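You operate a simulated robot arm through the tools that you are given. There is no shell and no other tool. Be economical: measure what you need, move in short steps, check, and stop when the job is done.

You run a simulated robot arm. Do the job below in one go: nothing can be reset, and whatever is moved stays where it is left.

## Task
Put two of the white tablets from the top of the low bench in the green bucket there.
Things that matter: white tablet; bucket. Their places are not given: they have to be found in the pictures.

The check looks at the end state, three seconds after you hand in, the way a careful person would. Anything else that was tipped, shoved, dropped, spilled or broken makes it a failure.

## Robot
A 7-joint arm with a two-finger parallel gripper, fixed in place. Base frame: the origin is at the foot of the arm, x ahead of it, y to its left, z up; the work surface is at about z = 0.76. Units: m, degrees, N and s.
With the tool pointing down near the work surface it reaches from about 0.2 to 0.68 m from the base axis. Its first joint turns from -66.0 to 66.0 degrees. Payload 2.4 kg.
The tool frame sits at the grasp point between the pads (the TCP): z along the fingers, y along the line on which they close. The tips reach 0.03 m beyond it. Largest opening 0.094 m; finger width 0.028, thickness 0.01; the body of the gripper, 0.05 by 0.096 m, starts 0.055 m behind the TCP.
Orientation is told as [roll, pitch, yaw] about the base's x, y, z axes, in that order, counted from this pose: with the fingers straight down and closing along the base's y, the tool's x points along the base's -x, its y along +y and its z along -z.

## Interface
- The arm moves only by the tool play_rows. Its argument "series" is a list of rows, each a list of 5 numbers: the shift along the tool's x, y, z in mm, then the turn about the tool's z in degrees, then the finger opening in mm, from 0 to 94. In form: [[tx, ty, tz, spin, grip], ...]. A call has 1 to 8 rows; each row is the pose to reach, as a shift and turn from the pose commanded when the call began, along the tool's axes at that moment. Each row takes 0.2 s and may step no farther than 0.05 m and 8.6 degrees from the row before; otherwise, or with a gripper value out of range, the whole call is refused. Where a pose cannot be reached the arm comes as near as it can. A force on the tool above 40 N (or 10 N above the force at the start of the call, whichever is more), or a blocked arm, ends the call early, and 0.2 s more pass. Each finger travels about 0.153 m/s and halts on what it meets, pressing with about 24 N; the grip force reading is that of the motor and also rises with nothing between the fingers. The clock runs only during rows and for 0.2 s after the last one: add rows that repeat a pose to give the fingers time. The reply holds the time, the measured pose of the TCP, the force on the tool along the base axes, the opening and the grip force, in the units named above and with some noise.
- Cameras (640 x 400 px; columns grow to the right, rows downward): "scene" is fixed at [0.0125, 0.4567, 1.4512]; the picture's right is [-0.94, -0.35, 0.00], its down [-0.18, 0.48, -0.86] and it looks along [0.30, -0.80, -0.51] (base axes); focal length 328 px, centre (320, 200). "wrist" rides on the gripper at [-0.037, 0, -0.058] in the tool frame; the picture's right is [0.00, -1.00, 0.00], its down [0.97, 0.00, -0.24] and it looks along [0.24, 0.00, 0.97] (tool axes); focal length 218 px, centre (320, 200).
- snapshot(camera): a new picture of that camera. The clock stands still meanwhile.
- probe_pixels(camera, pixels): for up to 12 pixels [column, row] of the newest picture of that camera ("zoom" is the newest enlarged one), the place [x, y, z] in the base frame of the surface seen there, good to about 0.003 m. The clock stands still meanwhile.
- zoom(camera, box): a new picture of the part [left, top, right, bottom] of that camera's present view, enlarged. The clock stands still meanwhile.
- close_job(): hands the job in; it is judged then, once.

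Work in short steps. Measure before you move; look again where a grasp or a placing could have gone wrong, and mend it. You have 60 turns and 20 pictures in all, those below and enlarged ones among them. Open the gripper and draw the arm clear of the work before you hand the job in, unless the task says otherwise; then end with one line.

The tools are called after "Emit:" as a command line: name --pt "numbers of a row" for each row, then --argument value for the rest, lists and objects as JSON in quotes. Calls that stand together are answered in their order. play_rows: Moves the arm, as the interface text tells. Its arguments: {"type":"object","properties":{"series":{"type":"array","items":{"type":"array","items":{"type":"number"}}}},"required":["series"]} The other tools are called the same way: snapshot (camera) takes a picture; probe_pixels (camera, pixels) gives the place of the surface under pixels of a picture; zoom (camera, box) takes an enlarged picture of a part of a camera's view; close_job () hands the job in.

At the start:

```text
time: 0.0
tool_pos: [0.2505, -0.2449, 1.1514]
tcp_rot: [0.0, -0.1, -0.1]
ft_force: [-0.5, 0.3, 0.9]
width: 0.0939
finger_force: 0.0
```

scene: 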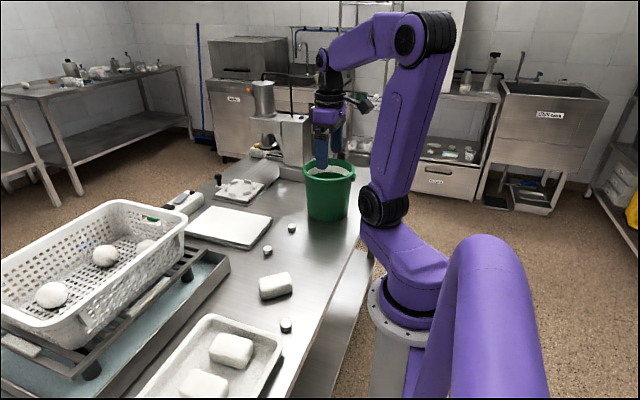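
wrist: 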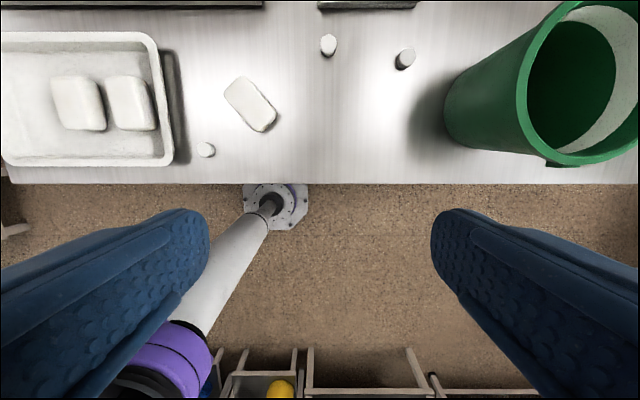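

The wrist view shows three small disc-like objects at (206,149), (328,45), (405,58), and the bucket at right. I'll enlarge both views to tell which are tablets.

Emit:
zoom --camera "scene" --box '[210, 150, 370, 350]'

Emit:
zoom --camera "wrist" --box '[180, 0, 640, 190]'

Emit:
probe_pixels --camera "wrist" --pixels '[[206, 149], [328, 40], [407, 55], [300, 120], [450, 100], [520, 100], [640, 80], [570, 160], [560, 10], [600, 100], [250, 105], [400, 66]]'

Emit:
probe_pixels --camera "scene" --pixels '[[268, 249], [291, 226], [286, 322], [304, 172], [355, 172], [330, 160], [328, 182], [325, 220], [328, 174], [276, 285], [291, 232], [268, 254]]'

```text
2.00 times, centred on (290, 250) of scene
```

zoom: 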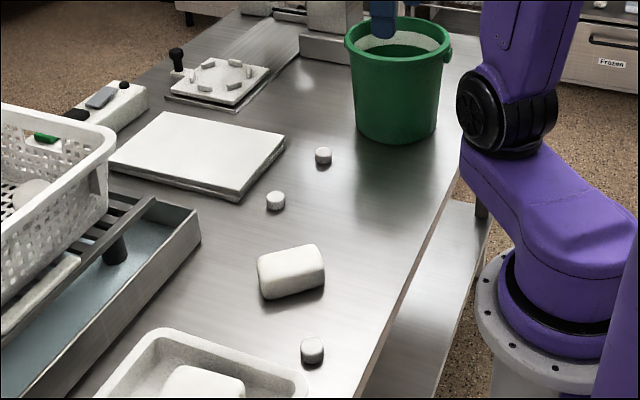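

```text
1.39 times, centred on (410, 95) of wrist
```

zoom: 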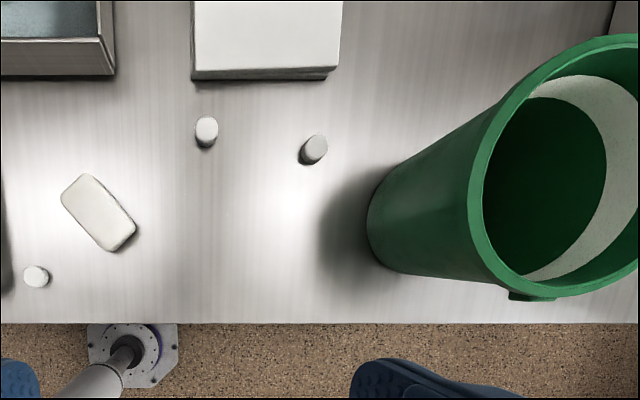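

```text
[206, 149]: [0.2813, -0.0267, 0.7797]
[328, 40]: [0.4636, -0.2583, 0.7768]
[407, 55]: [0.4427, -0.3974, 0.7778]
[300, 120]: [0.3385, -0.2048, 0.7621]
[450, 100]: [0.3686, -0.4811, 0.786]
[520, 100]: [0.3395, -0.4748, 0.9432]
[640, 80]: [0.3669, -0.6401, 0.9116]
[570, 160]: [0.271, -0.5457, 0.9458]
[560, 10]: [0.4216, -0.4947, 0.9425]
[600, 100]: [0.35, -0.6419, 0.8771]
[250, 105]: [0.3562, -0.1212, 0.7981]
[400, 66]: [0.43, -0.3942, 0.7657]
```

```text
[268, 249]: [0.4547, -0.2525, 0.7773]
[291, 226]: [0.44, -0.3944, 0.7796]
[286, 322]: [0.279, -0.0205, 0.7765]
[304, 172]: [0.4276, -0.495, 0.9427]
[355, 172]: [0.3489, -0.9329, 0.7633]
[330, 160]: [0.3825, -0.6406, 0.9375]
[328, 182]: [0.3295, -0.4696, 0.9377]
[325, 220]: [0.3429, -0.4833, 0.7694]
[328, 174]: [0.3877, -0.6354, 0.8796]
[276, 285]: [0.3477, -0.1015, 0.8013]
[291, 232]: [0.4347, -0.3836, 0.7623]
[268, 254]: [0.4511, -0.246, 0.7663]
```

The three discs stand about 18 mm tall at (0.28,-0.02), (0.46,-0.255) and (0.44,-0.396), and the bucket rim is at z≈0.943. The one at wrist (405,58) looks greyer, so I'll compare them closely.

Emit:
zoom --camera "scene" --box '[256, 213, 304, 265]'

Emit:
zoom --camera "wrist" --box '[310, 20, 430, 90]'

Emit:
zoom --camera "scene" --box '[262, 310, 310, 340]'

```text
7.69 times, centred on (280, 239) of scene
```

zoom: 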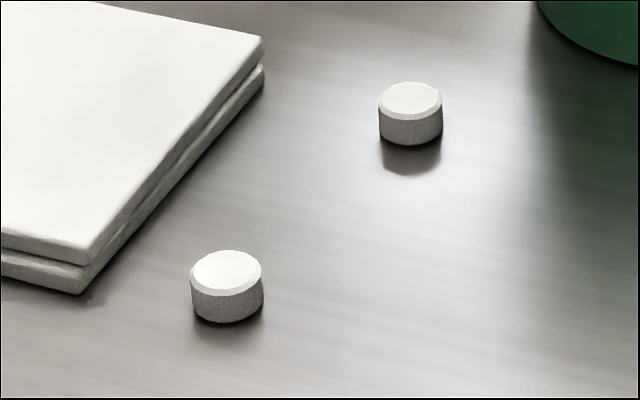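

```text
5.33 times, centred on (370, 55) of wrist
```

zoom: 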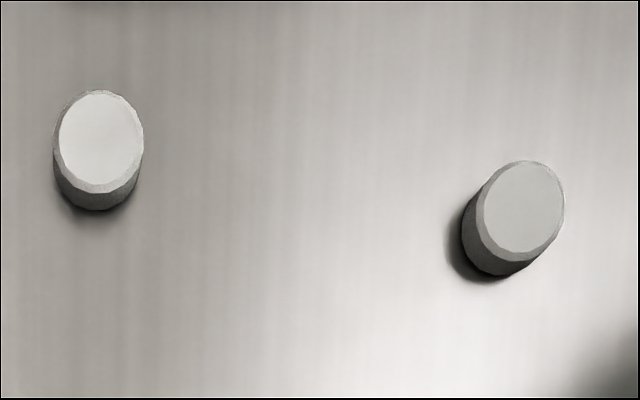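

```text
13.33 times, centred on (286, 325) of scene
```

zoom: 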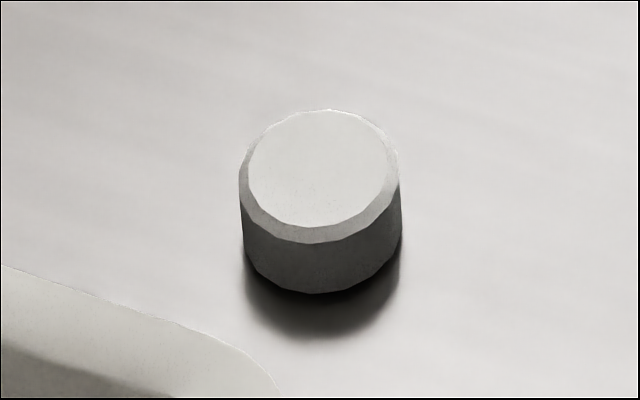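

All three are identical white tablets. I'll take B at (0.440,-0.396) first and move above it to z≈0.90.

Emit:
play_rows --pt "-24 -19 31 0 70" --pt "-47 -38 63 0 60" --pt "-71 -57 94 0 60" --pt "-95 -76 125 0 60" --pt "-118 -94 157 0 60" --pt "-142 -113 188 0 60" --pt "-166 -132 220 0 60" --pt "-189 -151 251 0 60"

Emit:
snapshot --camera "wrist"

```text
time: 1.8
tool_pos: [0.4398, -0.3964, 0.902]
tcp_rot: [0.0, 0.1, 0.0]
ft_force: [0.9, 0.7, -0.6]
width: 0.0602
finger_force: 0.0
```

```text
12 pictures are left
```

wrist: 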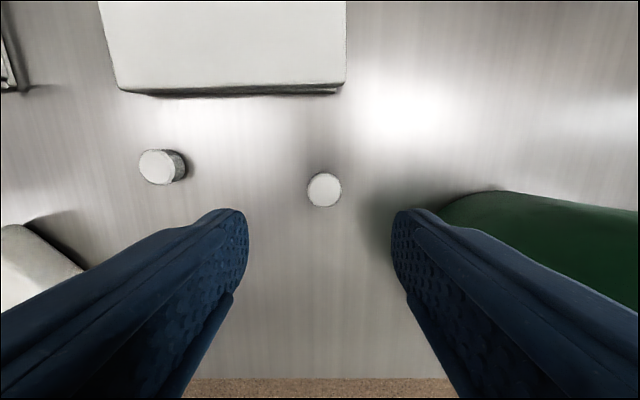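

The tablet shows at (324,189), nearly centred between the fingers. I'll probe it and A at (156,166) to fix their centres.

Emit:
probe_pixels --camera "wrist" --pixels '[[324, 189], [324, 175], [324, 203], [309, 189], [339, 189], [156, 166], [290, 180]]'

```text
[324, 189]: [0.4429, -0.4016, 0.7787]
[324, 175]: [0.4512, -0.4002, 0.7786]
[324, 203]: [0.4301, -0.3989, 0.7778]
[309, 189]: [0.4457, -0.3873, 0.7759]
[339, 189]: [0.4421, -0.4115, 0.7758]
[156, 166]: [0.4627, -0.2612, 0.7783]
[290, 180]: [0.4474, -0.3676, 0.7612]
```

B's centre is (0.442,-0.399). I'll go down to z≈0.795 and close.

Emit:
play_rows --pt "-2 -3 40 0 60" --pt "-2 -3 75 0 60" --pt "-2 -3 95 0 60" --pt "-2 -3 107 0 60" --pt "-2 -3 107 0 40" --pt "-2 -3 107 0 15" --pt "-2 -3 107 0 15" --pt "-2 -3 107 0 15"

```text
time: 3.6
tool_pos: [0.4412, -0.3991, 0.7958]
tcp_rot: [0.0, 0.1, 0.0]
ft_force: [-0.7, -0.4, -0.2]
width: 0.0281
finger_force: 24.2
```

The width of 28 mm with 24 N means it is held. I'll lift straight up to z≈1.03.

Emit:
play_rows --pt "0 0 -20 0 15" --pt "0 0 -60 0 15" --pt "0 0 -100 0 15" --pt "0 0 -140 0 15" --pt "0 0 -180 0 15" --pt "0 0 -210 0 15" --pt "0 0 -235 0 15"

Emit:
snapshot --camera "wrist"

Emit:
probe_pixels --camera "wrist" --pixels '[[480, 200], [500, 190], [520, 180], [540, 200], [560, 220], [600, 220], [560, 260], [460, 220], [600, 300]]'

```text
time: 5.2
tool_pos: [0.4388, -0.3983, 1.03]
tcp_rot: [0.1, 0.0, -0.1]
ft_force: [0.6, -0.2, 0.7]
width: 0.0283
finger_force: 24.3
```

```text
11 pictures are left
```

wrist: 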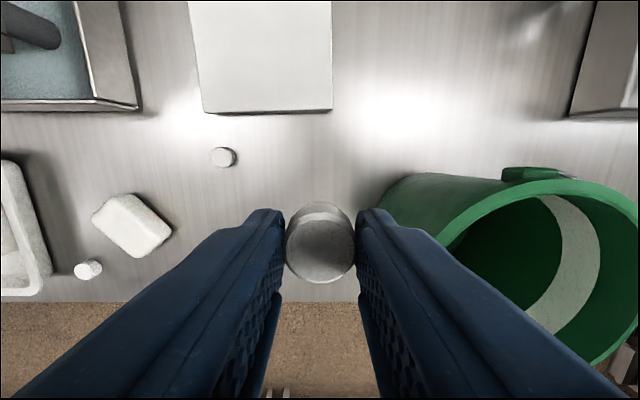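

```text
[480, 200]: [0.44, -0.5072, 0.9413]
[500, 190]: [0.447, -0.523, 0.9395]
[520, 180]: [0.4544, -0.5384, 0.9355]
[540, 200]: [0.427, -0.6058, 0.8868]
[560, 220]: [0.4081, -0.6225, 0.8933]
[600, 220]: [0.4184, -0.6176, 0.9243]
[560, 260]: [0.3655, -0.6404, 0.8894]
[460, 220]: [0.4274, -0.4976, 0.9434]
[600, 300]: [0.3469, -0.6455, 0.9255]
```

The tablet is held at (320,243). The rim points fit a circle centred near (0.357,-0.562) with radius about 0.095, so I'll move above the bucket to (0.357,-0.550).

Emit:
play_rows --pt "20 -38 0 0 15" --pt "41 -76 0 0 15" --pt "62 -114 0 0 15" --pt "82 -152 0 0 15" --pt "82 -152 0 0 15"

Emit:
snapshot --camera "wrist"

Emit:
snapshot --camera "scene"

```text
time: 6.4
tool_pos: [0.3568, -0.5491, 1.0294]
tcp_rot: [-0.1, 0.0, -0.1]
ft_force: [0.4, 0.6, -0.1]
width: 0.0285
finger_force: 24.0
```

```text
10 pictures are left
```

wrist: 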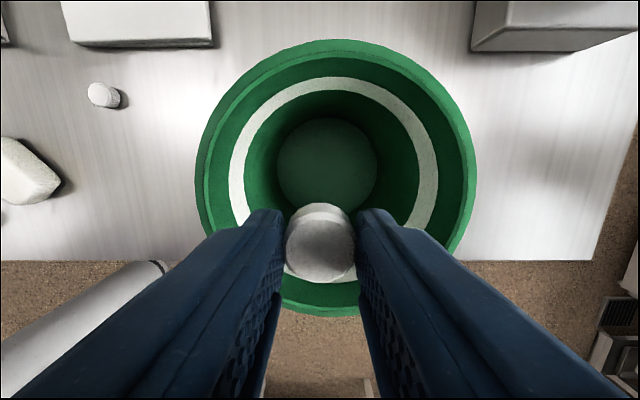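

```text
9 pictures are left
```

scene: 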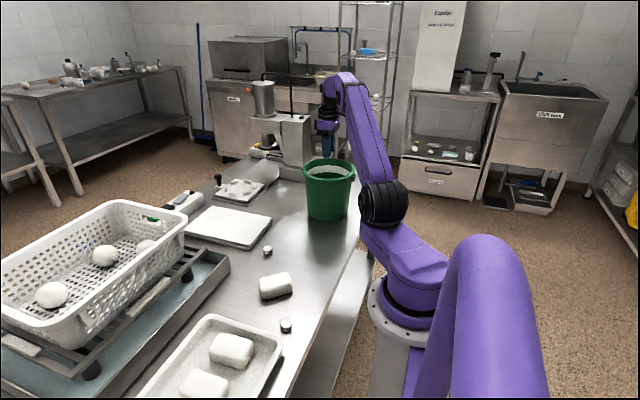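

The tool is over the bucket. I'll probe the rim's four extremes and the floor to confirm centring before lowering.

Emit:
probe_pixels --camera "wrist" --pixels '[[330, 50], [335, 308], [203, 180], [468, 180], [325, 160], [330, 82], [240, 180], [428, 180]]'

```text
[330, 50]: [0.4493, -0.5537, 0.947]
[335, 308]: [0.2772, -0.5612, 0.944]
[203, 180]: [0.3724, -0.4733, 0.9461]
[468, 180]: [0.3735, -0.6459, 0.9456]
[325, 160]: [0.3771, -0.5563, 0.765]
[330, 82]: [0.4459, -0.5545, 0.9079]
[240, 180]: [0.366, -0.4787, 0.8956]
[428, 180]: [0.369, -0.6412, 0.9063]
```

The centre is (0.363,-0.560) with an inner radius of about 0.083. I'll lower to z≈0.88 and open to 55 mm.

Emit:
play_rows --pt "-6 -8 40 0 15" --pt "-6 -8 80 0 15" --pt "-6 -8 115 0 15" --pt "-6 -8 140 0 15" --pt "-6 -8 145 0 15" --pt "-6 -8 145 0 55" --pt "-6 -8 145 0 55"

```text
time: 8.0
tool_pos: [0.3656, -0.5572, 0.8836]
tcp_rot: [0.0, 0.1, 0.1]
ft_force: [0.0, -0.1, 0.1]
width: 0.0553
finger_force: 0.1
```

The gripper opened without any contact force. I'll raise it straight up and look in the bucket.

Emit:
play_rows --pt "0 0 -40 0 55" --pt "0 0 -80 0 55" --pt "0 0 -120 0 55" --pt "0 0 -150 0 55"

Emit:
snapshot --camera "wrist"

```text
time: 9.0
tool_pos: [0.3658, -0.5574, 1.0363]
tcp_rot: [0.0, 0.1, 0.0]
ft_force: [0.4, 0.8, -1.0]
width: 0.0547
finger_force: 0.0
```

```text
8 pictures are left
```

wrist: 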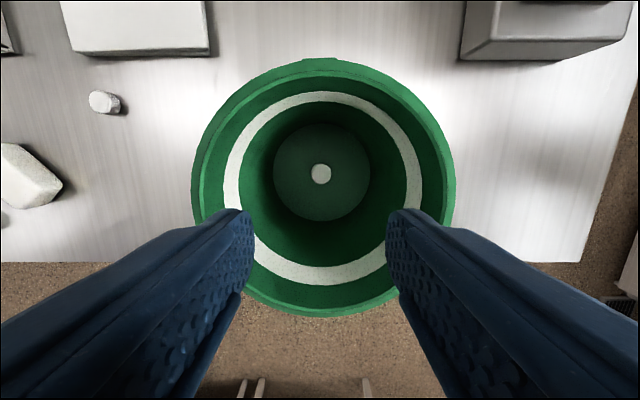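

Tablet 1 lies on the bucket floor at (321,174). Next I travel at this height to above A, at about (0.459,-0.257).

Emit:
play_rows --pt "-12 38 0 0 60" --pt "-23 75 0 0 60" --pt "-35 113 0 0 60" --pt "-46 150 0 0 60" --pt "-58 188 0 0 60" --pt "-70 225 0 0 60" --pt "-81 263 0 0 60" --pt "-93 300 0 0 60"

Emit:
play_rows --pt "0 0 40 0 60" --pt "0 0 80 0 60" --pt "0 0 120 0 60" --pt "0 0 136 0 60"

Emit:
snapshot --camera "wrist"

```text
time: 10.8
tool_pos: [0.4592, -0.2575, 1.0337]
tcp_rot: [0.0, -0.1, 0.0]
ft_force: [-0.9, 0.5, 0.4]
width: 0.06
finger_force: 0.0
```

```text
time: 11.8
tool_pos: [0.4573, -0.2574, 0.8986]
tcp_rot: [0.0, 0.0, 0.1]
ft_force: [0.4, -0.9, 0.2]
width: 0.06
finger_force: 0.0
```

```text
7 pictures are left
```

wrist: 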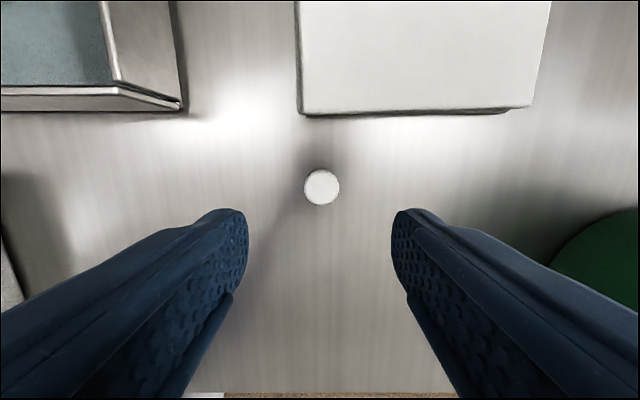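

A sits at (322,187), almost the same spot as the first tablet did before its grasp. I'll repeat that descent to z≈0.796 and close.

Emit:
play_rows --pt "-2 -1.5 40 0 60" --pt "-2 -1.5 75 0 60" --pt "-2 -1.5 93 0 60" --pt "-2 -1.5 104 0 60" --pt "-2 -1.5 104 0 40" --pt "-2 -1.5 104 0 15" --pt "-2 -1.5 104 0 15" --pt "-2 -1.5 104 0 15"

```text
time: 13.6
tool_pos: [0.4599, -0.2616, 0.7951]
tcp_rot: [0.0, 0.1, 0.0]
ft_force: [-0.5, 1.5, -0.6]
width: 0.0284
finger_force: 23.8
```

The width of 28 mm at 24 N means it is held. I'll lift to z≈1.035.

Emit:
play_rows --pt "0 0 -20 0 15" --pt "0 0 -60 0 15" --pt "0 0 -100 0 15" --pt "0 0 -140 0 15" --pt "0 0 -180 0 15" --pt "0 0 -215 0 15" --pt "0 0 -240 0 15"

```text
time: 15.2
tool_pos: [0.4597, -0.2618, 1.0357]
tcp_rot: [0.0, 0.0, 0.0]
ft_force: [-0.1, 0.7, 0.0]
width: 0.0284
finger_force: 24.3
```

It is still held. I'll carry it over the bucket to (0.340,-0.558), a little off the first tablet.

Emit:
play_rows --pt "15 -37 0 0 15" --pt "30 -74 0 0 15" --pt "45 -111 0 0 15" --pt "60 -148 0 0 15" --pt "75 -185 0 0 15" --pt "90 -222 0 0 15" --pt "105 -259 0 0 15" --pt "120 -296 0 0 15"

Emit:
snapshot --camera "wrist"

```text
time: 17.0
tool_pos: [0.3411, -0.5569, 1.0361]
tcp_rot: [0.0, 0.0, 0.1]
ft_force: [0.9, 0.8, 0.2]
width: 0.0286
finger_force: 24.6
```

```text
6 pictures are left
```

wrist: 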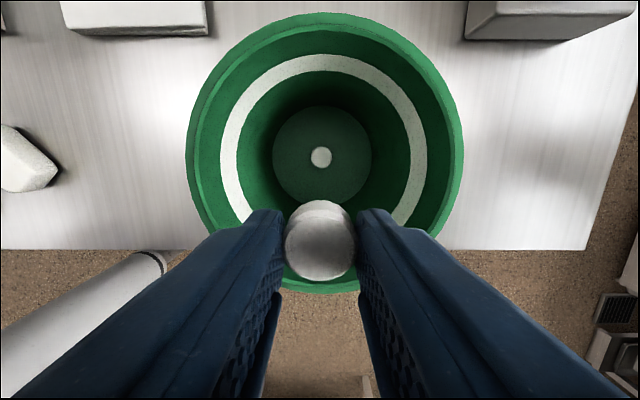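

The tablet is held inside the rim outline, with the first one visible at (321,157). I'll lower it to z≈0.885 and release.

Emit:
play_rows --pt "0 0 40 0 15" --pt "0 0 80 0 15" --pt "0 0 120 0 15" --pt "0 0 145 0 15" --pt "0 0 151 0 15" --pt "0 0 151 0 55" --pt "0 0 151 0 55"

Emit:
play_rows --pt "0 0 -40 0 55" --pt "0 0 -80 0 55" --pt "0 0 -120 0 55" --pt "0 0 -160 0 55"

Emit:
snapshot --camera "wrist"

```text
time: 18.6
tool_pos: [0.3397, -0.5559, 0.8844]
tcp_rot: [0.1, 0.0, 0.0]
ft_force: [0.2, -0.1, 1.6]
width: 0.0547
finger_force: 0.0
```

```text
time: 19.6
tool_pos: [0.3394, -0.5557, 1.0451]
tcp_rot: [0.0, 0.0, 0.1]
ft_force: [0.4, 0.7, 0.2]
width: 0.0551
finger_force: 0.1
```

```text
5 pictures are left
```

wrist: 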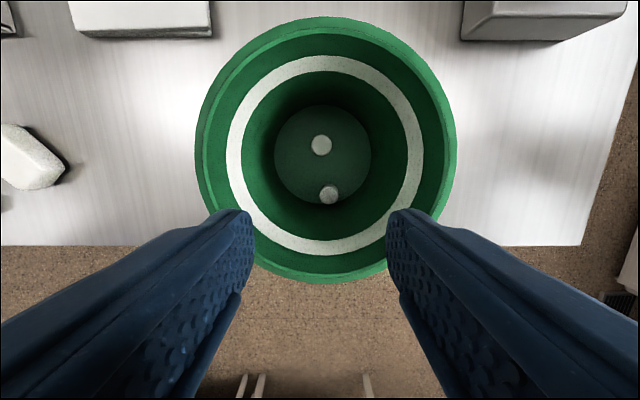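

Both tablets are on the bucket floor at (321,146) and (328,193). I'll open up, withdraw up and away, and take a last scene picture.

Emit:
play_rows --pt "0 0 -40 0 55" --pt "0 0 -80 0 80" --pt "15 40 -100 0 94" --pt "30 85 -110 0 94" --pt "45 130 -110 0 94" --pt "60 175 -110 0 94" --pt "75 220 -110 0 94" --pt "85 260 -110 0 94"

Emit:
snapshot --camera "scene"

```text
time: 21.4
tool_pos: [0.2549, -0.2946, 1.1527]
tcp_rot: [0.0, -0.1, 0.0]
ft_force: [-0.3, -0.7, -0.8]
width: 0.0941
finger_force: 0.0
```

```text
4 pictures are left
```

scene: 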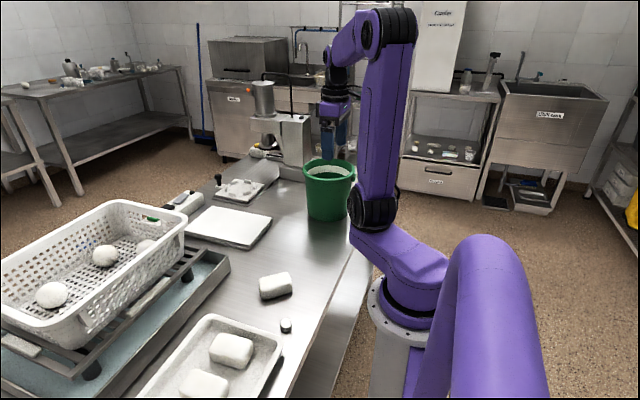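

The bucket stands at (329,190), the third tablet is still at (286,325) and nothing else has moved. The arm is clear, so I hand in.

Emit:
close_job

```text
The job is handed in.
```

Two white tablets are in the green bucket; the last pictures show everything else on the bench where it was, with the gripper open and the arm clear.
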